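You operate a simulated robot arm through the tools that you are given. There is no shell and no other tool.

You run a simulated robot arm. Do the job below in one go: nothing can be reset, and whatever is moved stays where it is left.

## Task
Switch the analyser off, park both its plugs in the black stand, shut and catch the lid.
Fine: off before a plug is pulled; green plug in the hole by the notebook.

Only the result counts: the job must be done as asked and must still hold three seconds after the hand-in. Knocking over, shifting, dropping, spilling or breaking anything else fails it. Lids that push on must go on centred and level and be pressed home; caps that screw on are set level and turned clockwise until they are tight.

## Robot
A 6-joint arm with a two-finger parallel gripper, fixed in place. Base frame: the origin is at the foot of the arm, x ahead of it, y to its left, z up; the work surface is at about z = 750. Lengths are in mm, angles in degrees, forces in N, time in s.
Its first joint turns from -166.0 to 166.0 degrees. Payload 3.91 kg.
The tool frame sits at the grasp point between the pads (the TCP): z along the fingers, y along the line on which they close. The tips reach 30 mm beyond it. Largest opening 110 mm; finger width 20, thickness 10; the body of the gripper, 48 by 112 mm, starts 55 mm behind the TCP.
Orientation is that of the tool frame in the base frame, as a unit quaternion [w, x, y, z]. With the fingers straight down and closing along the base's y, the tool's x points along the base's -x, its y along +y and its z along -z.

## Interface
- The arm moves only by the tool send_rows. Its argument "deltas" is a list of rows, each a list of 3 entries, a list of its own where there are three numbers: the shift along the tool's x, y, z in cm, then the turn, a rotation vector about the tool's x, y, z in rad, then the gripper command, from -1 (fully open) to 1 (shut), values between in proportion. In form: [[[tx, ty, tz], [rx, ry, rz], grip], ...]. A call has 1 to 20 rows; each row shifts and turns the commanded pose from where the row before left it, along the tool's axes as they then stand. A row lasts 0.2 s, in which the tool goes at most 50 mm and 8.6 degrees; a call with a longer step from one row to the next is refused whole, and so is a gripper value outside its range. Where a pose cannot be reached the arm comes as near as it can. A force on the tool above 50 N (or 10 N above the force at the start of the call, whichever is more), or a blocked arm, ends the call early, and 0.2 s more pass. The fingers move at their own pace (about 153 mm/s each) and stop on an object; they squeeze with about 29 N. The grip force told is the motor's: it shows also when the fingers shut on nothing. Time passes only in rows, and 0.2 s behind the last, so rows that do not move let the fingers close. It gives the time, the measured TCP pose, the force on the tool (base axes), the opening and the grip force at its end, in the units of the frame above (readings bear some noise), with the torque about the TCP (base axes, N m) and any sound that the robot's microphone picked up.
- Cameras (640 x 400 px; columns grow to the right, rows downward): "scene" is fixed at [51.4, -497.5, 1687]; the picture's right is [0.63, -0.78, 0.00], its down [-0.50, -0.40, -0.77] and it looks along [0.60, 0.48, -0.64] (base axes); focal length 330 px, centre (320, 200). "wrist" rides on the gripper at [72, 17, -103] in the tool frame; the picture's right is [-0.23, 0.97, 0.00], its down [-0.76, -0.18, -0.62] and it looks along [-0.61, -0.14, 0.78] (tool axes); focal length 222 px, centre (320, 200). There is no depth. A picture from a camera that has moved, and an enlarged one, comes with that camera's place and axes in the base frame and with its lens.
- capture(camera): a new picture of that camera. It takes no simulated time.
- inspect(camera, box): a new picture of the part [left, top, right, bottom] of that camera's present view, enlarged. It takes no simulated time.
- hand_in(): hands the job in; it is judged then, once.

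Nothing tells you positions but the pictures and the camera data. Unless the task says otherwise, let go and move clear before handing in.

The tools are called after ">>>" as name(argument=value, ...) on one line, values as JSON. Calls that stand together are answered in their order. send_rows: Moves the arm, as the interface text tells. Its arguments: {"type":"object","properties":{"deltas":{"type":"array","items":{"type":"array"}}},"required":["deltas"]} The other tools are called the same way: capture (camera) takes a picture; inspect (camera, box) takes an enlarged picture of a part of a camera's view; hand_in () hands the job in.

At the start:

```text
t: 0.0
ee_pos: [527.0, 153.5, 1294.2]
tcp_rot: [0.0, 0.0, 1.0, 0.0]
contact_force: [0.4, 0.7, 0.7]
wrist_torque: [-0.01, -0.02, -0.01]
opening: 110.1
finger_force: 0.0
```

scene: 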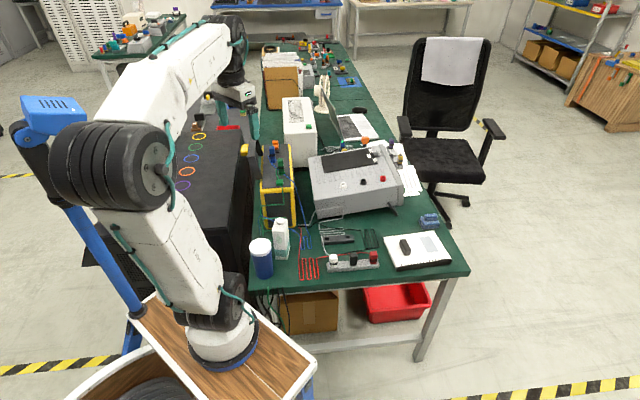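
wrist: 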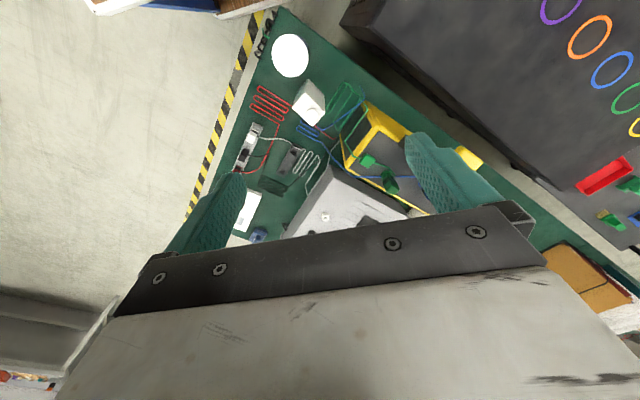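

I see a bench with a grey analyser box, cables, a notebook and various items; I need closer views to identify the analyser, the plugs, the black stand and the lid. I'll zoom in on several parts.

>>> inspect(camera="scene", box=[240, 180, 480, 330])

>>> inspect(camera="scene", box=[240, 100, 440, 225])

>>> inspect(camera="scene", box=[300, 220, 460, 320])

>>> inspect(camera="wrist", box=[200, 20, 440, 250])

```text
2.67 times, centred on (360, 255) of scene
camera zoom: at [51.4, -497.5, 1687.0], right [0.63, -0.78, 0.0], down [-0.5, -0.4, -0.77], along [0.6, 0.48, -0.64], focal length 879 px, centre (213, 53)
```

zoom: 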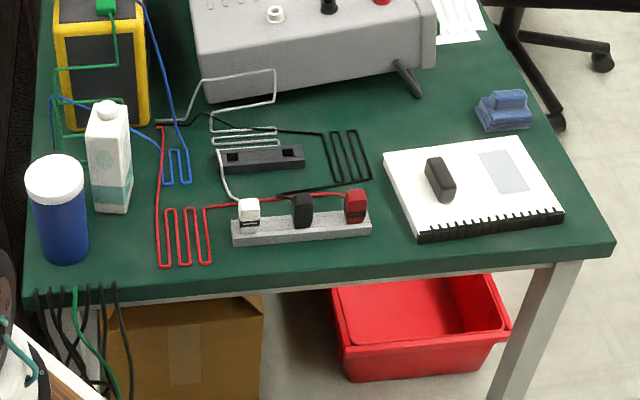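

```text
3.20 times, centred on (340, 162) of scene
camera zoom: at [51.4, -497.5, 1687.0], right [0.63, -0.78, 0.0], down [-0.5, -0.4, -0.77], along [0.6, 0.48, -0.64], focal length 1055 px, centre (256, 320)
```

zoom: 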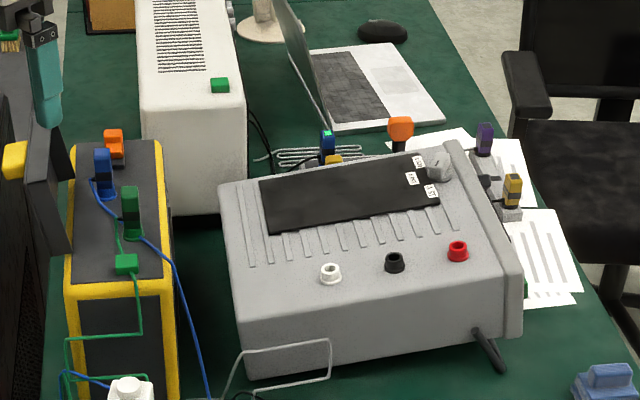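

```text
4.00 times, centred on (380, 270) of scene
camera zoom: at [51.4, -497.5, 1687.0], right [0.63, -0.78, 0.0], down [-0.5, -0.4, -0.77], along [0.6, 0.48, -0.64], focal length 1319 px, centre (80, -80)
```

zoom: 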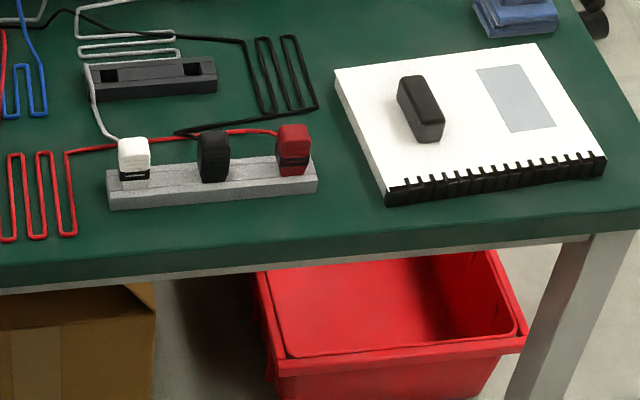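

```text
1.74 times, centred on (320, 135) of wrist
camera zoom: at [455.2, 170.5, 1398.9], right [0.23, 0.97, 0.0], down [0.76, -0.18, 0.62], along [0.61, -0.14, -0.78], focal length 386 px, centre (320, 313)
```

zoom: 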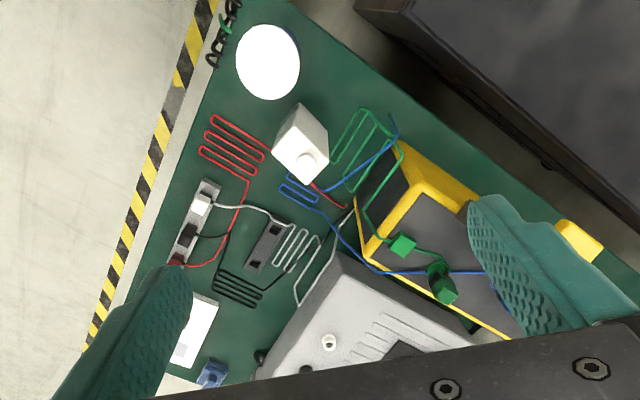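

The yellow-rimmed dark instrument with a green and a blue plug on top, an orange control and an open lid looks like the analyser; the two-hole black block near the notebook looks like the stand. I'll zoom in further on these.

>>> inspect(camera="scene", box=[240, 130, 320, 180])

>>> inspect(camera="scene", box=[240, 170, 320, 220])

>>> inspect(camera="scene", box=[310, 220, 374, 260])

>>> inspect(camera="wrist", box=[320, 80, 480, 220])

>>> inspect(camera="scene", box=[230, 20, 390, 130])

```text
8.00 times, centred on (280, 155) of scene
camera zoom: at [51.4, -497.5, 1687.0], right [0.63, -0.78, 0.0], down [-0.5, -0.4, -0.77], along [0.6, 0.48, -0.64], focal length 2638 px, centre (640, 560)
```

zoom: 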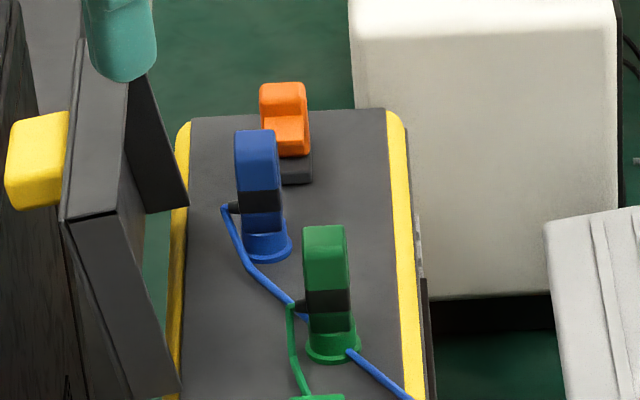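

```text
8.00 times, centred on (280, 195) of scene
camera zoom: at [51.4, -497.5, 1687.0], right [0.63, -0.78, 0.0], down [-0.5, -0.4, -0.77], along [0.6, 0.48, -0.64], focal length 2638 px, centre (640, 240)
```

zoom: 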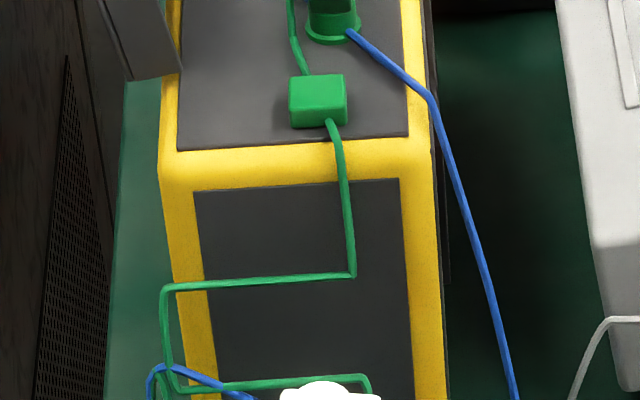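

```text
10.00 times, centred on (342, 240) of scene
camera zoom: at [51.4, -497.5, 1687.0], right [0.63, -0.78, 0.0], down [-0.5, -0.4, -0.77], along [0.6, 0.48, -0.64], focal length 3298 px, centre (100, -200)
```

zoom: 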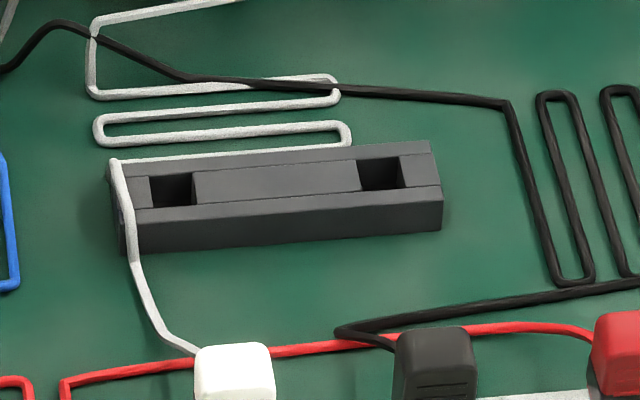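

```text
2.86 times, centred on (400, 150) of wrist
camera zoom: at [455.2, 170.5, 1398.9], right [0.23, 0.97, 0.0], down [0.76, -0.18, 0.62], along [0.61, -0.14, -0.78], focal length 635 px, centre (91, 343)
```

zoom: 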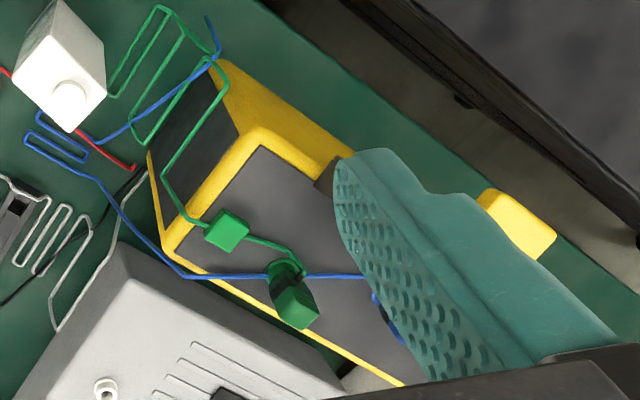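

```text
3.64 times, centred on (310, 75) of scene
camera zoom: at [51.4, -497.5, 1687.0], right [0.63, -0.78, 0.0], down [-0.5, -0.4, -0.77], along [0.6, 0.48, -0.64], focal length 1199 px, centre (356, 654)
```

zoom: 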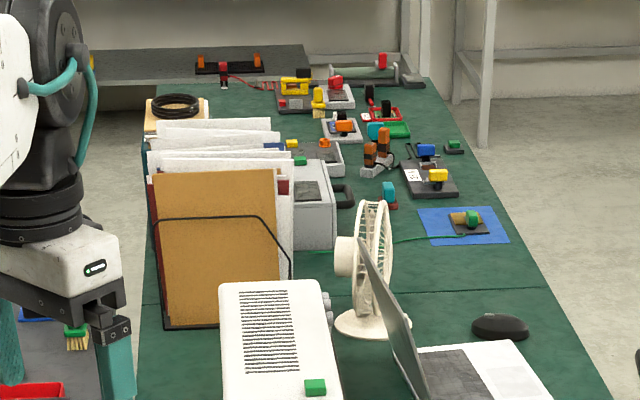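

The analyser appears to be the yellow box about 200 mm tall, at roughly x 650–960, y 170–480, turned about 45°, with its lid hinged open on the left side; the stand sits near the notebook. I'll move the arm above it with the fingers high, to look with the wrist camera.

>>> send_rows(deltas=[[[-3.0, 1.0, 0], [0, 0, 0], -1], [[-3.0, 1.0, 0], [0, 0, 0], -1], [[-3.0, 1.0, 0], [0, 0, 0], -1], [[-3.0, 1.0, 0], [0, 0, 0], -1], [[0, 0, 0], [0, 0, 0], -1]])

>>> capture(camera="wrist")

>>> capture(camera="scene")

```text
t: 1.2
ee_pos: [647.6, 195.6, 1296.0]
tcp_rot: [0.001, 0.001, 1.0, 0.0]
contact_force: [-0.6, -0.2, -0.1]
wrist_torque: [0.02, 0.0, 0.01]
opening: 110.0
finger_force: 0.0
```

```text
taken
camera wrist: at [574.6, 213.1, 1398.9], right [0.23, 0.97, 0.0], down [0.76, -0.18, 0.62], along [0.61, -0.14, -0.78], focal length 222 px, centre (320, 200)
```

wrist: 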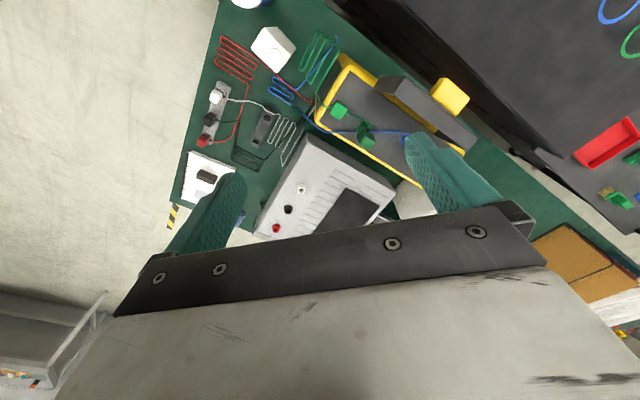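

```text
taken
```

scene: 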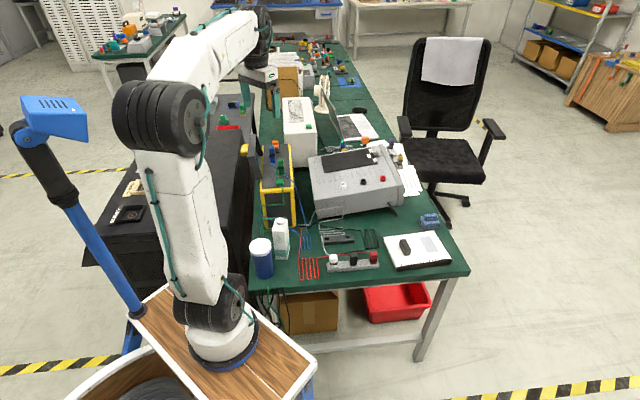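

Moving works as expected. I'll continue above the analyser and look down at it.

>>> send_rows(deltas=[[[-2.5, 2.8, 0], [0, 0, 0], -1], [[-2.5, 2.8, 0], [0, 0, 0], -1], [[-2.5, 2.8, 0], [0, 0, 0], -1], [[-2.5, 2.8, 0], [0, 0, 0], -1], [[0, 0, 0], [0, 0, 0], -1]])

>>> capture(camera="wrist")

>>> inspect(camera="scene", box=[240, 130, 320, 180])

```text
t: 2.4
ee_pos: [745.1, 305.7, 1294.9]
tcp_rot: [0.0, 0.0, 1.0, -0.001]
contact_force: [0.2, 0.8, -0.1]
wrist_torque: [0.01, -0.01, -0.02]
opening: 109.9
finger_force: 0.0
```

```text
taken
camera wrist: at [673.4, 322.8, 1398.6], right [0.23, 0.97, 0.0], down [0.76, -0.18, 0.62], along [0.61, -0.14, -0.78], focal length 222 px, centre (320, 200)
```

wrist: 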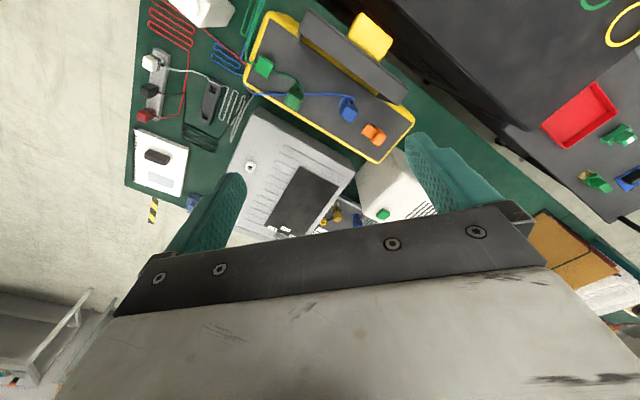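

```text
8.00 times, centred on (280, 155) of scene
camera zoom: at [51.4, -497.5, 1687.0], right [0.63, -0.78, 0.0], down [-0.5, -0.4, -0.77], along [0.6, 0.48, -0.64], focal length 2638 px, centre (640, 560)
```

zoom: 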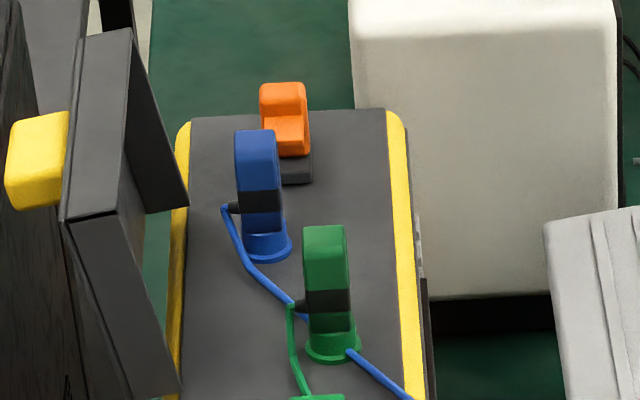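

>>> inspect(camera="wrist", box=[230, 0, 430, 170])

>>> inspect(camera="wrist", box=[120, 20, 260, 140])

>>> inspect(camera="wrist", box=[320, 60, 420, 170])

>>> inspect(camera="scene", box=[230, 90, 330, 240])

```text
2.35 times, centred on (330, 85) of wrist
camera zoom: at [673.4, 322.8, 1398.6], right [0.23, 0.97, 0.0], down [0.76, -0.18, 0.62], along [0.61, -0.14, -0.78], focal length 523 px, centre (296, 471)
```

zoom: 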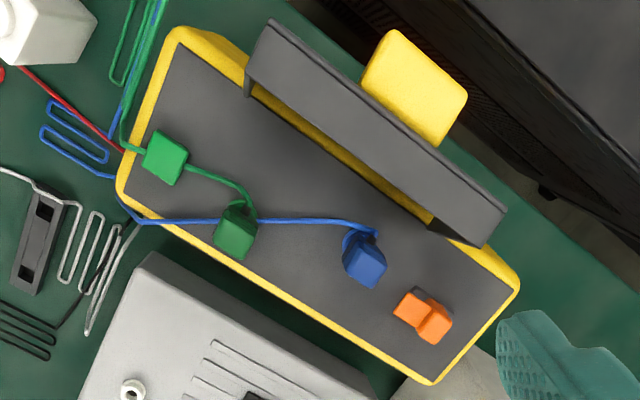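

```text
3.33 times, centred on (190, 80) of wrist
camera zoom: at [673.4, 322.8, 1398.6], right [0.23, 0.97, 0.0], down [0.76, -0.18, 0.62], along [0.61, -0.14, -0.78], focal length 740 px, centre (753, 600)
```

zoom: 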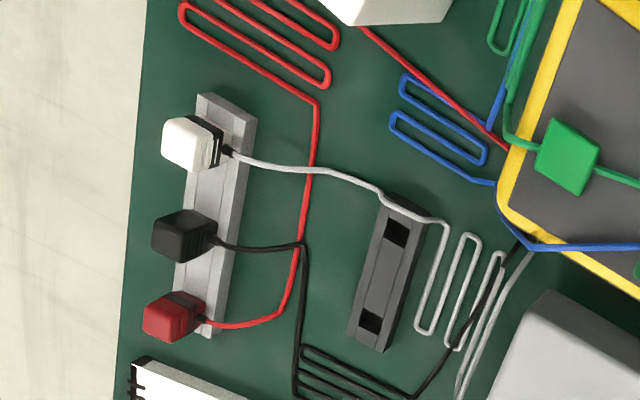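

```text
3.64 times, centred on (370, 115) of wrist
camera zoom: at [673.4, 322.8, 1398.6], right [0.23, 0.97, 0.0], down [0.76, -0.18, 0.62], along [0.61, -0.14, -0.78], focal length 808 px, centre (138, 509)
```

zoom: 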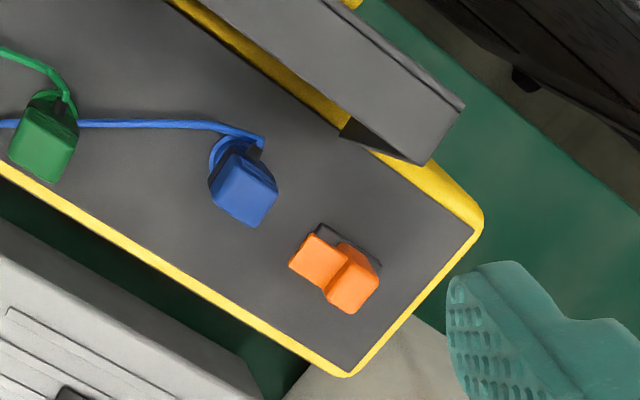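

```text
2.67 times, centred on (280, 165) of scene
camera zoom: at [51.4, -497.5, 1687.0], right [0.63, -0.78, 0.0], down [-0.5, -0.4, -0.77], along [0.6, 0.48, -0.64], focal length 879 px, centre (427, 293)
```

zoom: 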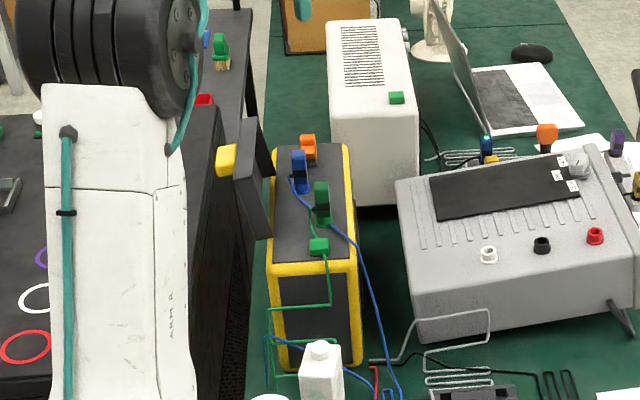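

The lid (about 160 mm long) stands open on the analyser's left edge, the sockets with both plugs are within its span, and the orange switch sits at the far end. I want closer views of the switch, the lid catch and the plugs, so I'll lower the arm a little over the box.

>>> send_rows(deltas=[[[-1.5, 0.7, 2.5], [0, 0, 0], -1], [[-1.5, 0.7, 2.5], [0, 0, 0], -1], [[-1.5, 0.7, 2.5], [0, 0, 0], -1], [[0, 0, 2.5], [0, 0, 0], -1], [[0, 0, 0], [0, 0, 0], -1]])

>>> capture(camera="wrist")

>>> inspect(camera="wrist", box=[200, 0, 440, 170])

>>> capture(camera="scene")

```text
t: 3.6
ee_pos: [790.5, 324.7, 1197.4]
tcp_rot: [0.0, 0.0, 1.0, 0.0]
contact_force: [-1.0, 1.0, -0.9]
wrist_torque: [0.02, 0.01, -0.02]
opening: 110.2
finger_force: 0.1
```

```text
taken
camera wrist: at [720.2, 341.9, 1302.2], right [0.23, 0.97, 0.0], down [0.76, -0.18, 0.62], along [0.61, -0.14, -0.78], focal length 222 px, centre (320, 200)
```

wrist: 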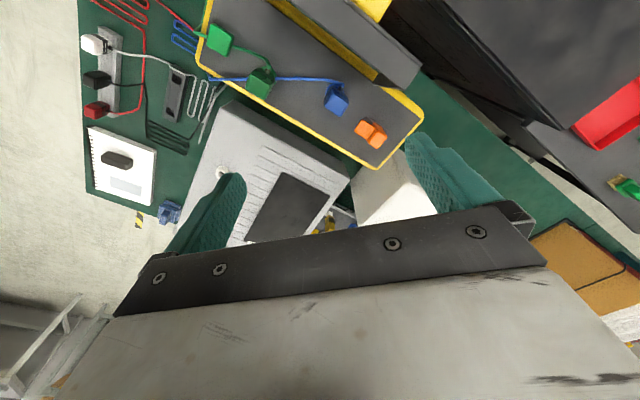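

```text
2.35 times, centred on (320, 85) of wrist
camera zoom: at [720.2, 341.9, 1302.2], right [0.23, 0.97, 0.0], down [0.76, -0.18, 0.62], along [0.61, -0.14, -0.78], focal length 523 px, centre (320, 471)
```

zoom: 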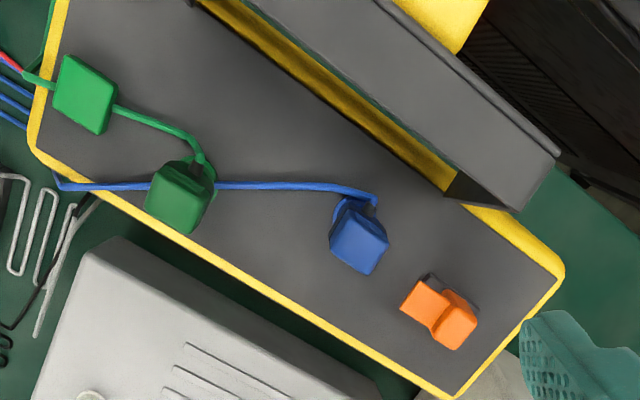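

```text
taken
```

scene: 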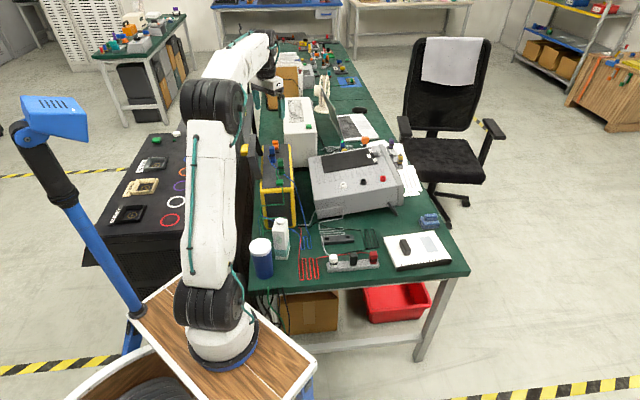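

>>> inspect(camera="wrist", box=[340, 105, 400, 155])

>>> inspect(camera="scene", box=[262, 135, 294, 155])

>>> inspect(camera="scene", box=[280, 140, 312, 180])

>>> inspect(camera="scene", box=[236, 130, 276, 185])

```text
8.00 times, centred on (370, 130) of wrist
camera zoom: at [720.2, 341.9, 1302.2], right [0.23, 0.97, 0.0], down [0.76, -0.18, 0.62], along [0.61, -0.14, -0.78], focal length 1777 px, centre (-80, 760)
```

zoom: 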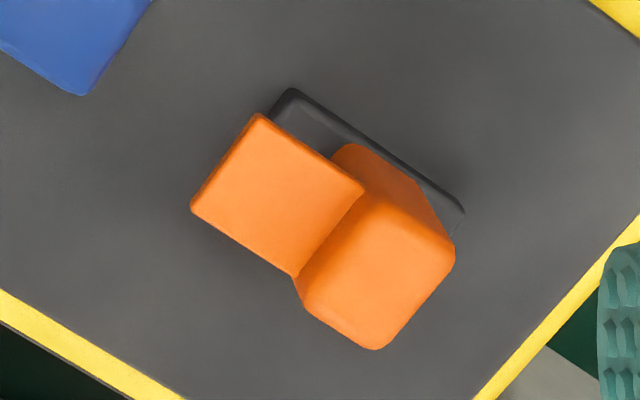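

```text
16.00 times, centred on (278, 145) of scene
camera zoom: at [51.4, -497.5, 1687.0], right [0.63, -0.78, 0.0], down [-0.5, -0.4, -0.77], along [0.6, 0.48, -0.64], focal length 5276 px, centre (992, 1080)
```

zoom: 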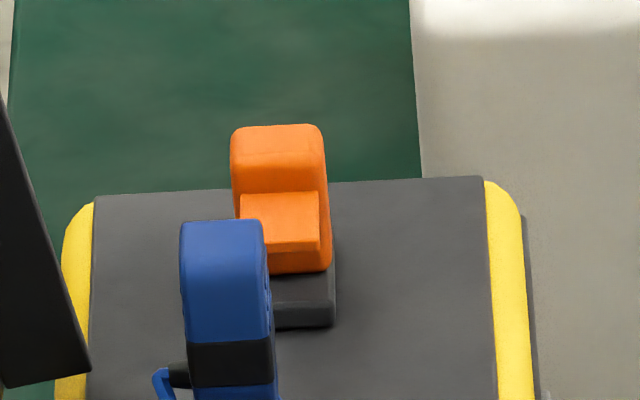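

```text
10.00 times, centred on (296, 160) of scene
camera zoom: at [51.4, -497.5, 1687.0], right [0.63, -0.78, 0.0], down [-0.5, -0.4, -0.77], along [0.6, 0.48, -0.64], focal length 3298 px, centre (560, 600)
```

zoom: 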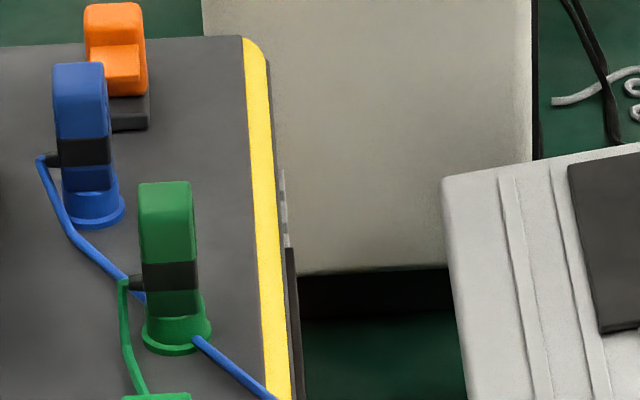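

```text
7.27 times, centred on (256, 158) of scene
camera zoom: at [51.4, -497.5, 1687.0], right [0.63, -0.78, 0.0], down [-0.5, -0.4, -0.77], along [0.6, 0.48, -0.64], focal length 2398 px, centre (786, 509)
```

zoom: 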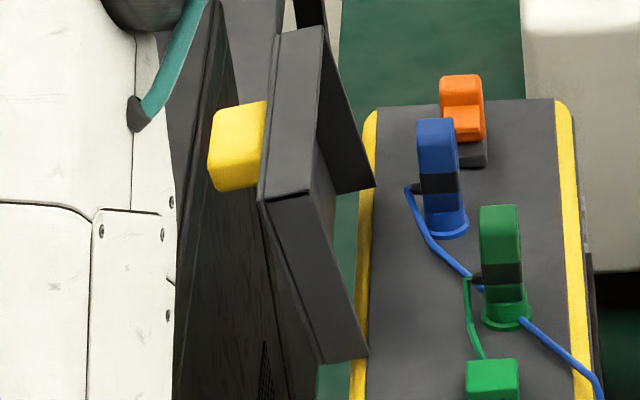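

>>> inspect(camera="scene", box=[271, 140, 287, 150])

>>> inspect(camera="scene", box=[284, 152, 300, 162])

>>> inspect(camera="scene", box=[266, 168, 298, 188])

>>> inspect(camera="wrist", box=[270, 0, 430, 110])

```text
16.00 times, centred on (279, 145) of scene
camera zoom: at [51.4, -497.5, 1687.0], right [0.63, -0.78, 0.0], down [-0.5, -0.4, -0.77], along [0.6, 0.48, -0.64], focal length 5276 px, centre (976, 1080)
```

zoom: 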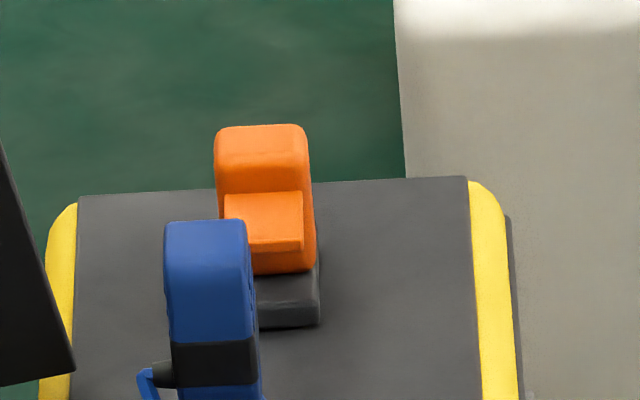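

```text
16.00 times, centred on (292, 157) of scene
camera zoom: at [51.4, -497.5, 1687.0], right [0.63, -0.78, 0.0], down [-0.5, -0.4, -0.77], along [0.6, 0.48, -0.64], focal length 5276 px, centre (768, 888)
```

zoom: 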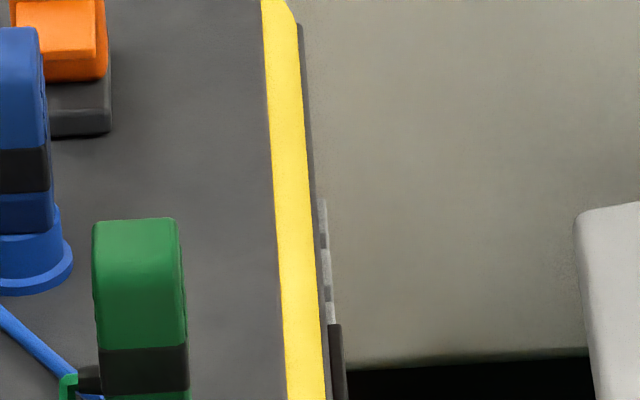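

```text
16.00 times, centred on (282, 178) of scene
camera zoom: at [51.4, -497.5, 1687.0], right [0.63, -0.78, 0.0], down [-0.5, -0.4, -0.77], along [0.6, 0.48, -0.64], focal length 5276 px, centre (928, 552)
```

zoom: 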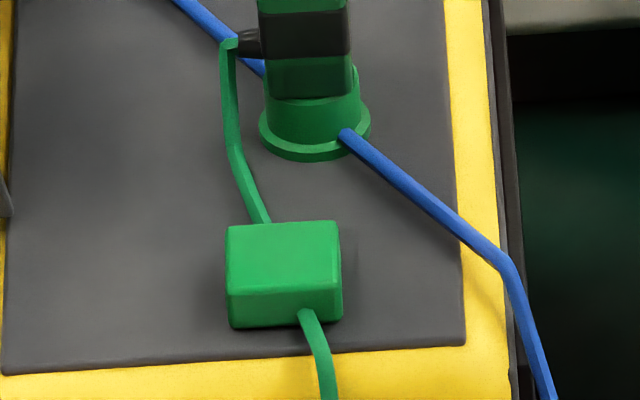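

```text
3.64 times, centred on (350, 55) of wrist
camera zoom: at [720.2, 341.9, 1302.2], right [0.23, 0.97, 0.0], down [0.76, -0.18, 0.62], along [0.61, -0.14, -0.78], focal length 808 px, centre (211, 727)
```

zoom: 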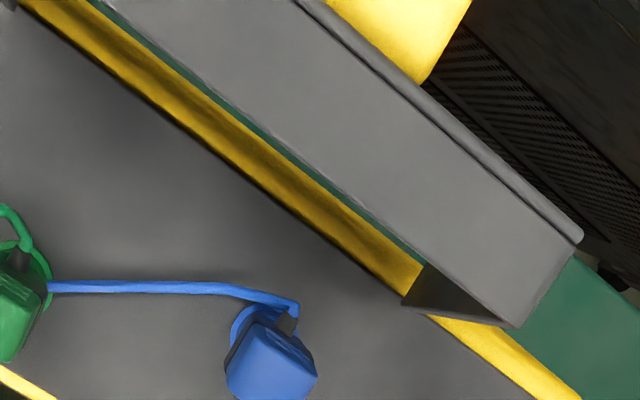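

The orange part is a two-level rocker-like switch, and the green block appears to be a clip on the green cable. I also notice something on the analyser's right side that could be the catch, so I'll go round to the right to look at it.

>>> send_rows(deltas=[[[-1.63, -4.44, 0], [0, 0, 0], -1], [[-1.63, -4.44, 0], [0, 0, 0], -1], [[-1.63, -4.44, 0], [0, 0, 0], -1], [[-1.63, -4.44, 0], [0, 0, 0], -1], [[-1.63, -4.44, 0], [0, 0, 0], -1], [[0, 0, 2], [0, 0, 0], -1], [[0, 0, 3], [0, 0, 0], -1], [[0, 0, 3], [0, 0, 0], -1], [[0, 0, 0], [0, 0, 0], -1]])

>>> capture(camera="wrist")

>>> inspect(camera="wrist", box=[360, 0, 600, 150])

>>> capture(camera="scene")

```text
t: 5.6
ee_pos: [874.6, 106.2, 1112.3]
tcp_rot: [0.0, 0.001, 1.0, 0.0]
contact_force: [1.2, -0.2, 0.4]
wrist_torque: [0.0, -0.02, 0.01]
opening: 109.8
finger_force: 0.1
```

```text
taken
camera wrist: at [802.7, 122.7, 1217.0], right [0.23, 0.97, 0.0], down [0.76, -0.18, 0.62], along [0.61, -0.14, -0.78], focal length 222 px, centre (320, 200)
```

wrist: 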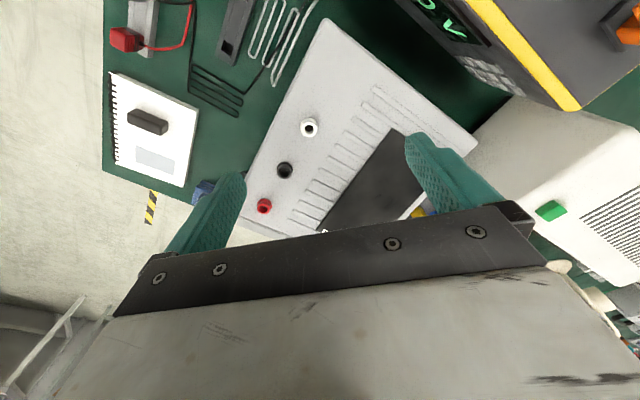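

```text
2.67 times, centred on (480, 75) of wrist
camera zoom: at [802.7, 122.7, 1217.0], right [0.23, 0.97, 0.0], down [0.76, -0.18, 0.62], along [0.61, -0.14, -0.78], focal length 592 px, centre (-107, 533)
```

zoom: 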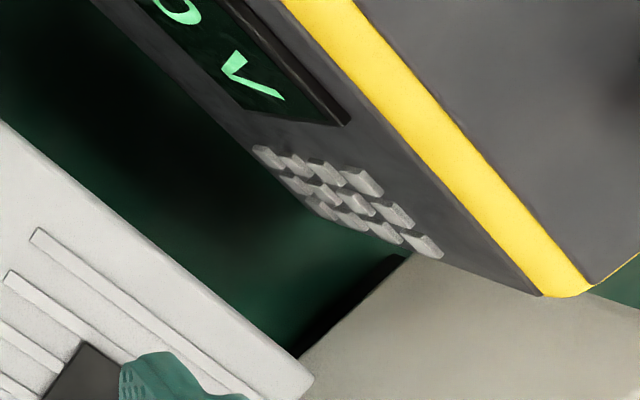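

```text
taken
```

scene: 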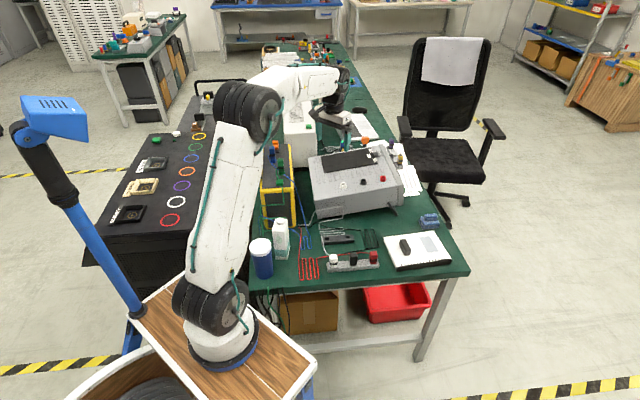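

The analyser's right side carries a lit green display and keypad, useful for telling on from off. I'll move to read the display and also to see what is behind the grey box.

>>> send_rows(deltas=[[[4, -2, -1], [0, 0, 0], -1], [[4, -2, -1], [0, 0, 0], -1], [[3, -2, 0], [0, 0, 0], -1], [[0, 0, 0], [0, 0, 0], -1]])

>>> capture(camera="wrist")

>>> inspect(camera="wrist", box=[360, 0, 600, 150])

>>> inspect(camera="scene", box=[320, 120, 432, 190])

```text
t: 6.6
ee_pos: [761.8, 47.1, 1135.3]
tcp_rot: [0.0, 0.001, 1.0, 0.0]
contact_force: [-0.1, -0.2, 0.5]
wrist_torque: [0.03, 0.0, -0.03]
opening: 110.0
finger_force: 0.0
```

```text
taken
camera wrist: at [690.6, 64.2, 1239.8], right [0.23, 0.97, 0.0], down [0.76, -0.18, 0.62], along [0.61, -0.14, -0.78], focal length 222 px, centre (320, 200)
```

wrist: 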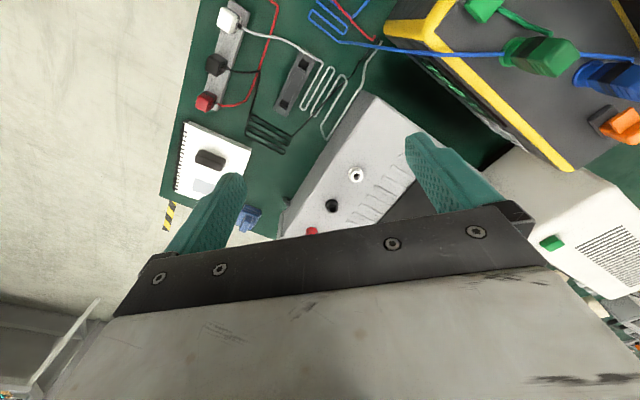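

```text
2.67 times, centred on (480, 75) of wrist
camera zoom: at [690.6, 64.2, 1239.8], right [0.23, 0.97, 0.0], down [0.76, -0.18, 0.62], along [0.61, -0.14, -0.78], focal length 592 px, centre (-107, 533)
```

zoom: 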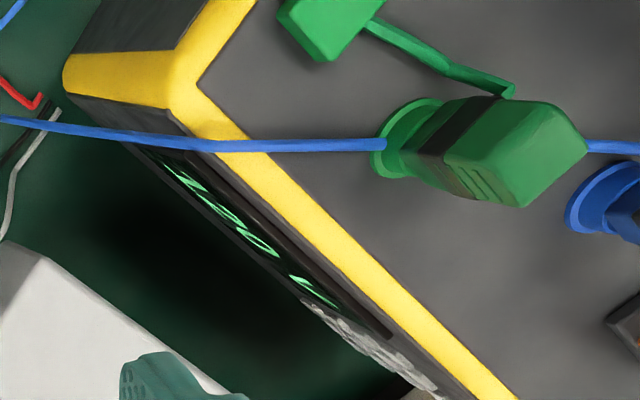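

```text
5.71 times, centred on (376, 155) of scene
camera zoom: at [51.4, -497.5, 1687.0], right [0.63, -0.78, 0.0], down [-0.5, -0.4, -0.77], along [0.6, 0.48, -0.64], focal length 1884 px, centre (0, 457)
```

zoom: 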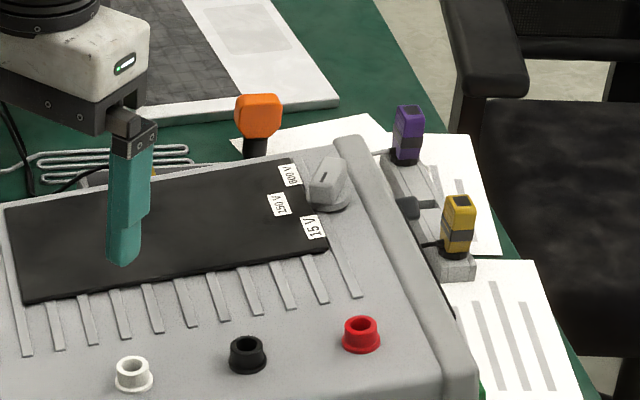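

The grey box has a range knob and three sockets and looks like a meter; I want to be sure there's no other device with two plugs and a lid behind it. I'll look past it.

>>> send_rows(deltas=[[[-4, -1, -1], [0, 0, 0], -1], [[-4, -1, -1], [0, 0, 0], -1], [[-4, -1, -1], [0, 0, 0], -1], [[-4, 0, 0], [0, 0, 0], -1], [[0, 0, 0], [0, 0, 0], -1]])

>>> capture(camera="wrist")

>>> inspect(camera="wrist", box=[220, 60, 440, 220])

>>> inspect(camera="scene", box=[300, 100, 420, 175])

```text
t: 7.8
ee_pos: [926.5, 16.1, 1165.3]
tcp_rot: [0.0, -0.001, 1.0, 0.0]
contact_force: [0.5, -0.1, 0.6]
wrist_torque: [0.03, -0.03, 0.01]
opening: 109.7
finger_force: 0.0
```

```text
taken
camera wrist: at [855.5, 32.5, 1270.5], right [0.23, 0.97, 0.0], down [0.76, -0.18, 0.62], along [0.61, -0.14, -0.78], focal length 222 px, centre (320, 200)
```

wrist: 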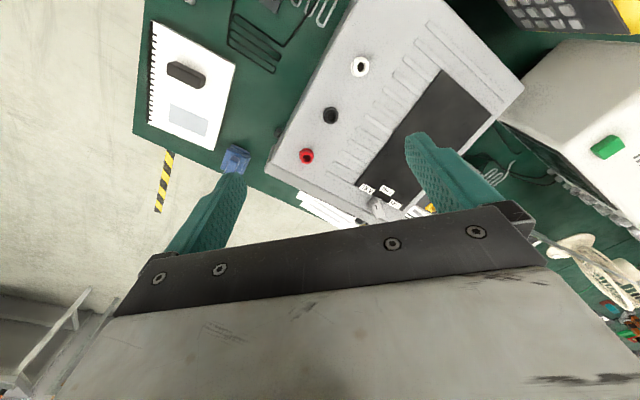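

```text
2.50 times, centred on (330, 140) of wrist
camera zoom: at [855.5, 32.5, 1270.5], right [0.23, 0.97, 0.0], down [0.76, -0.18, 0.62], along [0.61, -0.14, -0.78], focal length 555 px, centre (295, 350)
```

zoom: 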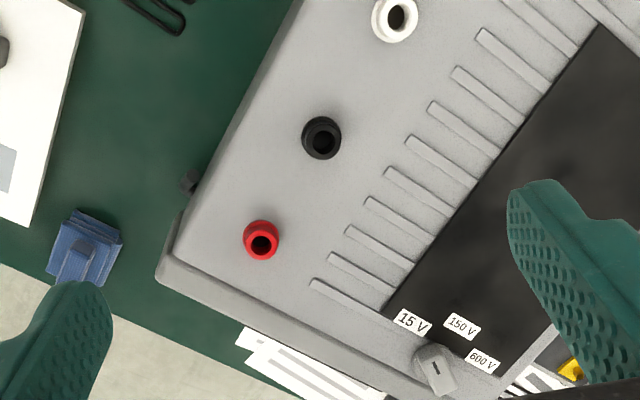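

```text
5.33 times, centred on (360, 138) of scene
camera zoom: at [51.4, -497.5, 1687.0], right [0.63, -0.78, 0.0], down [-0.5, -0.4, -0.77], along [0.6, 0.48, -0.64], focal length 1759 px, centre (107, 533)
```

zoom: 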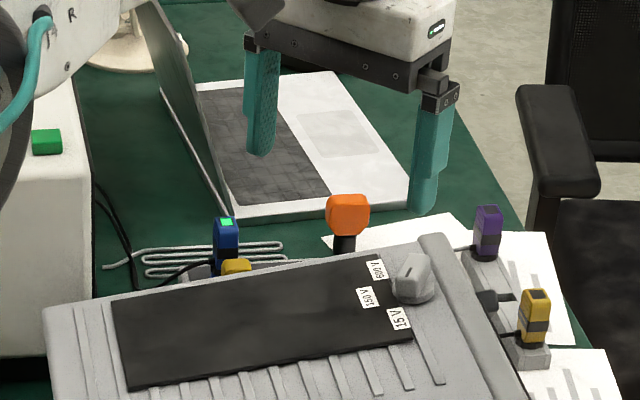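

This confirms it: the grey box is an analogue meter, and the yellow instrument with display, keypad, switch, lid and two plugs is the analyser; the black two-hole block is the stand at about (740–800, 25 to −30). I'll turn the wrist by 135° so the fingers close along the analyser's long axis with the camera on its open side.

>>> send_rows(deltas=[[[0, 0, -1], [0, 0, -0.1386], -1], [[0, 0, -1], [0, 0, -0.1386], -1], [[0, 0, -1], [0, 0, -0.1386], -1], [[0, 0, 0], [0, 0, -0.1386], -1], [[0, 0, 0], [0, 0, -0.1386], -1], [[0, 0, 0], [0, 0, -0.1386], -1], [[0, 0, 0], [0, 0, -0.1386], -1], [[0, 0, 0], [0, 0, -0.1386], -1], [[0, 0, 0], [0, 0, -0.1386], -1], [[0, 0, 0], [0, 0, -0.1386], -1], [[0, 0, 0], [0, 0, -0.1386], -1], [[0, 0, 0], [0, 0, -0.1386], -1], [[0, 0, 0], [0, 0, -0.1386], -1], [[0, 0, 0], [0, 0, -0.1386], -1], [[0, 0, 0], [0, 0, -0.1386], -1], [[0, 0, 0], [0, 0, -0.1386], -1], [[0, 0, 0], [0, 0, -0.1386], -1], [[0, 0, 0], [0, 0, 0], -1]])

>>> capture(camera="wrist")

>>> capture(camera="scene")

```text
t: 11.6
ee_pos: [924.7, 14.5, 1195.3]
tcp_rot: [-0.001, 0.924, -0.382, 0.0]
contact_force: [-0.4, 0.0, -0.3]
wrist_torque: [0.03, 0.01, -0.01]
opening: 109.8
finger_force: 0.1
```

```text
taken
camera wrist: at [963.8, -49.7, 1299.7], right [-0.85, -0.53, 0.0], down [-0.41, 0.66, 0.62], along [-0.33, 0.53, -0.78], focal length 222 px, centre (320, 200)
```

wrist: 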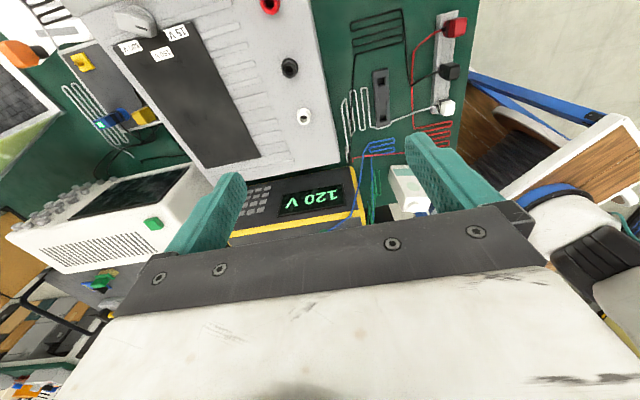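

```text
taken
```

scene: 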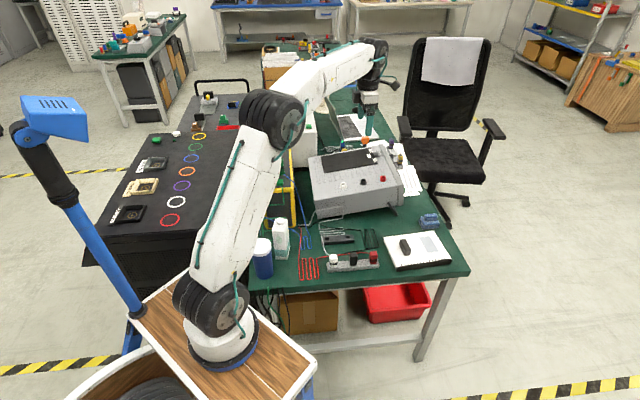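

The wrist turn worked and the display reads "120 V", so the analyser is on. Next I move over the switch end for a close look.

>>> send_rows(deltas=[[[-3.557, -3.043, 0], [0, 0, 0], -1], [[-3.557, -3.043, 0], [0, 0, 0], -1], [[-3.557, -3.043, 0], [0, 0, 0], -1], [[-3.557, -3.043, 0], [0, 0, 0], -1], [[-3.557, -3.043, 0], [0, 0, 0], -1], [[-3.557, -3.043, 0], [0, 0, 0], -1], [[-3.557, -3.043, 0], [0, 0, 0], -1], [[0, 0, 0], [0, 0, 0], -1]])

>>> capture(camera="wrist")

>>> inspect(camera="wrist", box=[230, 40, 420, 180])

```text
t: 13.4
ee_pos: [898.6, 340.8, 1195.0]
tcp_rot: [0.0, 0.924, -0.383, -0.001]
contact_force: [0.2, 0.1, 0.1]
wrist_torque: [-0.01, -0.02, 0.01]
opening: 110.1
finger_force: 0.1
```

```text
taken
camera wrist: at [939.0, 278.0, 1299.1], right [-0.85, -0.53, 0.0], down [-0.41, 0.66, 0.62], along [-0.33, 0.53, -0.78], focal length 222 px, centre (320, 200)
```

wrist: 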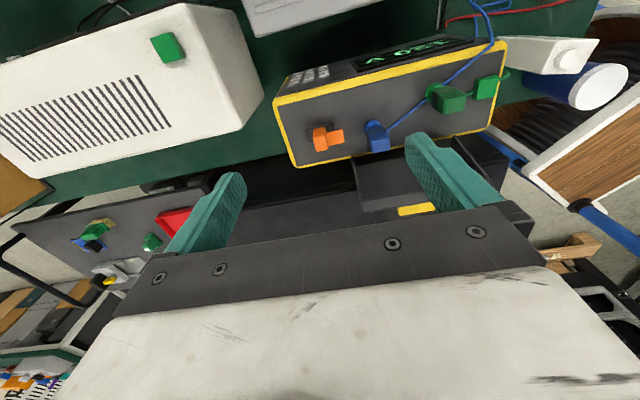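

```text
2.86 times, centred on (325, 110) of wrist
camera zoom: at [939.0, 278.0, 1299.1], right [-0.85, -0.53, 0.0], down [-0.41, 0.66, 0.62], along [-0.33, 0.53, -0.78], focal length 635 px, centre (306, 457)
```

zoom: 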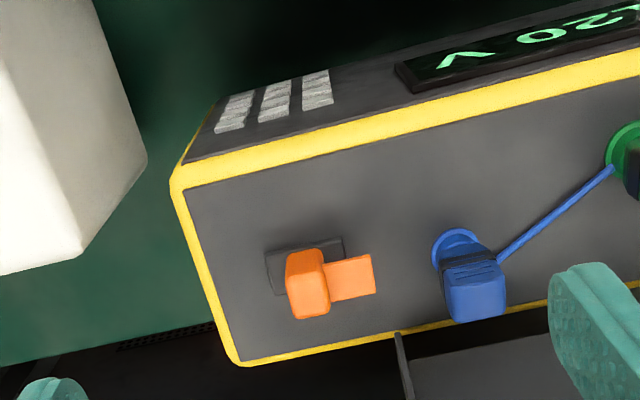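

>>> inspect(camera="wrist", box=[295, 110, 359, 160])

>>> inspect(camera="wrist", box=[345, 90, 409, 160])

>>> inspect(camera="wrist", box=[330, 130, 530, 230])

>>> inspect(camera="wrist", box=[410, 60, 530, 150])

```text
8.00 times, centred on (327, 135) of wrist
camera zoom: at [939.0, 278.0, 1299.1], right [-0.85, -0.53, 0.0], down [-0.41, 0.66, 0.62], along [-0.33, 0.53, -0.78], focal length 1777 px, centre (264, 720)
```

zoom: 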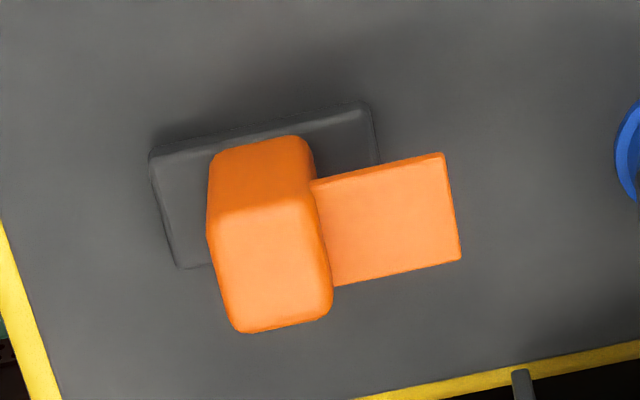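

```text
5.71 times, centred on (377, 125) of wrist
camera zoom: at [939.0, 278.0, 1299.1], right [-0.85, -0.53, 0.0], down [-0.41, 0.66, 0.62], along [-0.33, 0.53, -0.78], focal length 1269 px, centre (-6, 629)
```

zoom: 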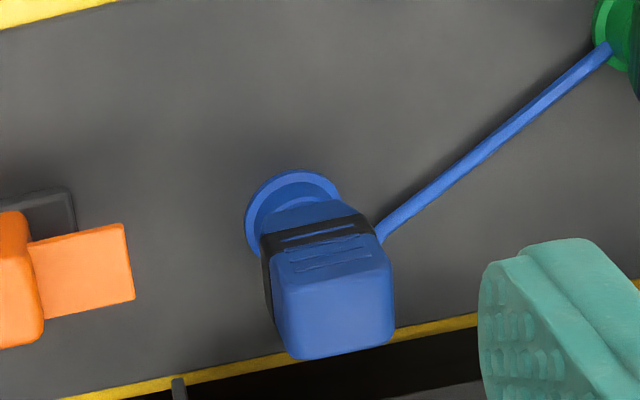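

```text
3.20 times, centred on (430, 180) of wrist
camera zoom: at [939.0, 278.0, 1299.1], right [-0.85, -0.53, 0.0], down [-0.41, 0.66, 0.62], along [-0.33, 0.53, -0.78], focal length 711 px, centre (-32, 264)
```

zoom: 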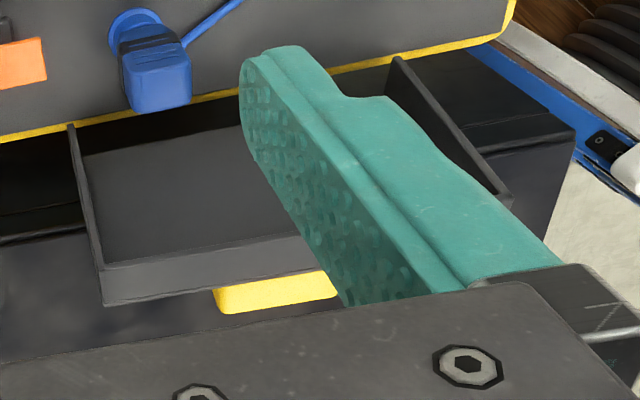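

```text
4.44 times, centred on (470, 105) of wrist
camera zoom: at [939.0, 278.0, 1299.1], right [-0.85, -0.53, 0.0], down [-0.41, 0.66, 0.62], along [-0.33, 0.53, -0.78], focal length 987 px, centre (-347, 622)
```

zoom: 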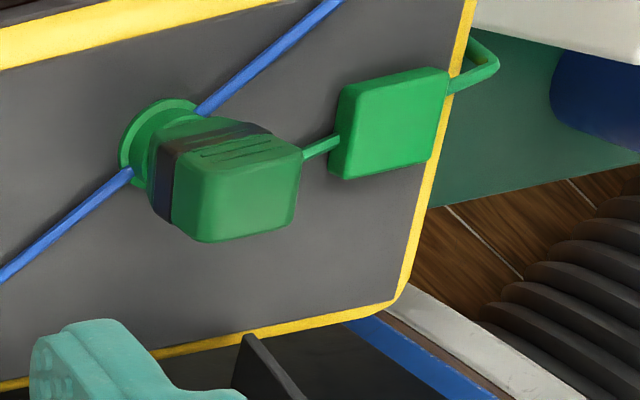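

The switch is a dark base with a tall orange block centred on it and a flat orange tab sticking out toward the analyser's front end. I need to understand how it moves, so I'll look at it and at similar switches in the room.

>>> inspect(camera="scene", box=[290, 40, 370, 90])

>>> inspect(camera="scene", box=[320, 60, 360, 85])

>>> inspect(camera="scene", box=[300, 35, 340, 60])

>>> inspect(camera="wrist", box=[60, 200, 180, 290])

```text
8.00 times, centred on (330, 65) of scene
camera zoom: at [51.4, -497.5, 1687.0], right [0.63, -0.78, 0.0], down [-0.5, -0.4, -0.77], along [0.6, 0.48, -0.64], focal length 2638 px, centre (240, 1280)
```

zoom: 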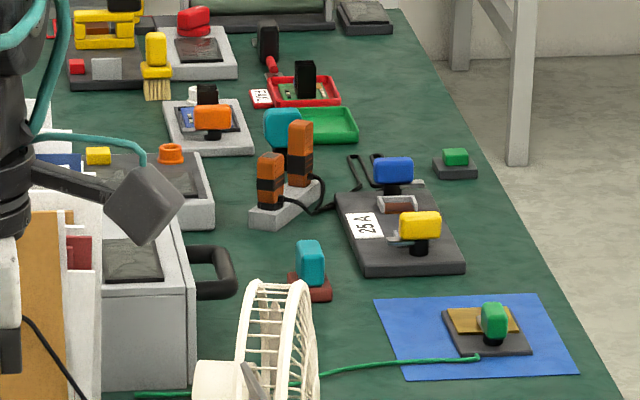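

```text
16.00 times, centred on (340, 72) of scene
camera zoom: at [51.4, -497.5, 1687.0], right [0.63, -0.78, 0.0], down [-0.5, -0.4, -0.77], along [0.6, 0.48, -0.64], focal length 5276 px, centre (0, 2240)
```

zoom: 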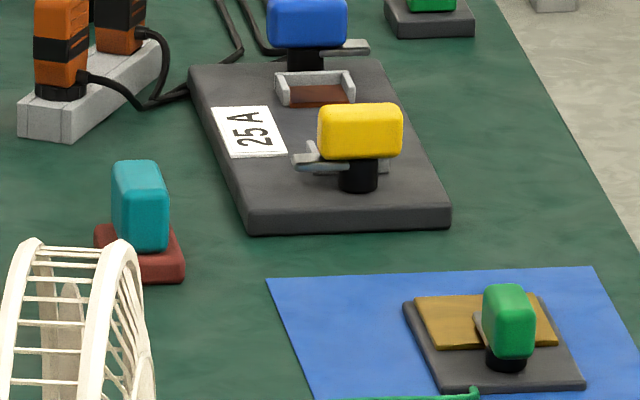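

```text
16.00 times, centred on (320, 48) of scene
camera zoom: at [51.4, -497.5, 1687.0], right [0.63, -0.78, 0.0], down [-0.5, -0.4, -0.77], along [0.6, 0.48, -0.64], focal length 5276 px, centre (320, 2640)
```

zoom: 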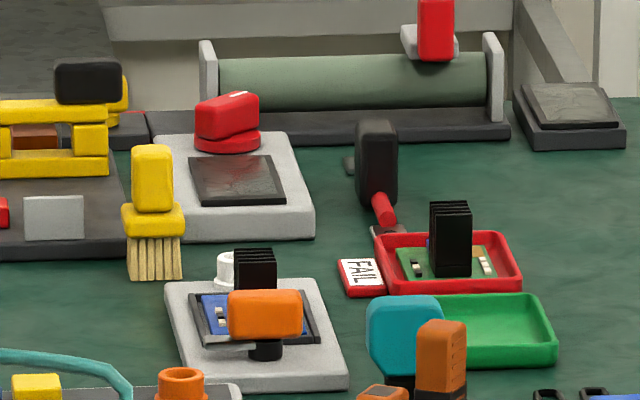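

```text
4.44 times, centred on (120, 245) of wrist
camera zoom: at [939.0, 278.0, 1299.1], right [-0.85, -0.53, 0.0], down [-0.41, 0.66, 0.62], along [-0.33, 0.53, -0.78], focal length 987 px, centre (1209, 0)
```

zoom: 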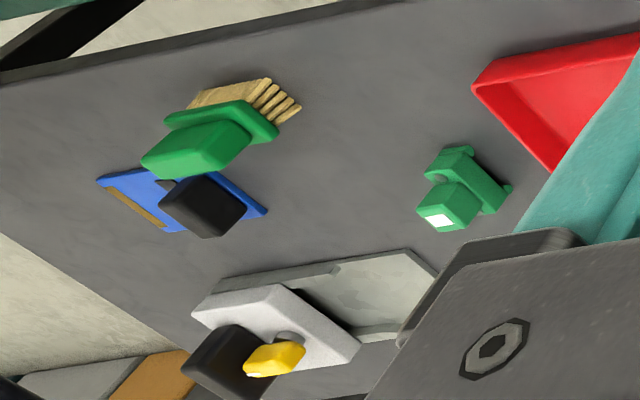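

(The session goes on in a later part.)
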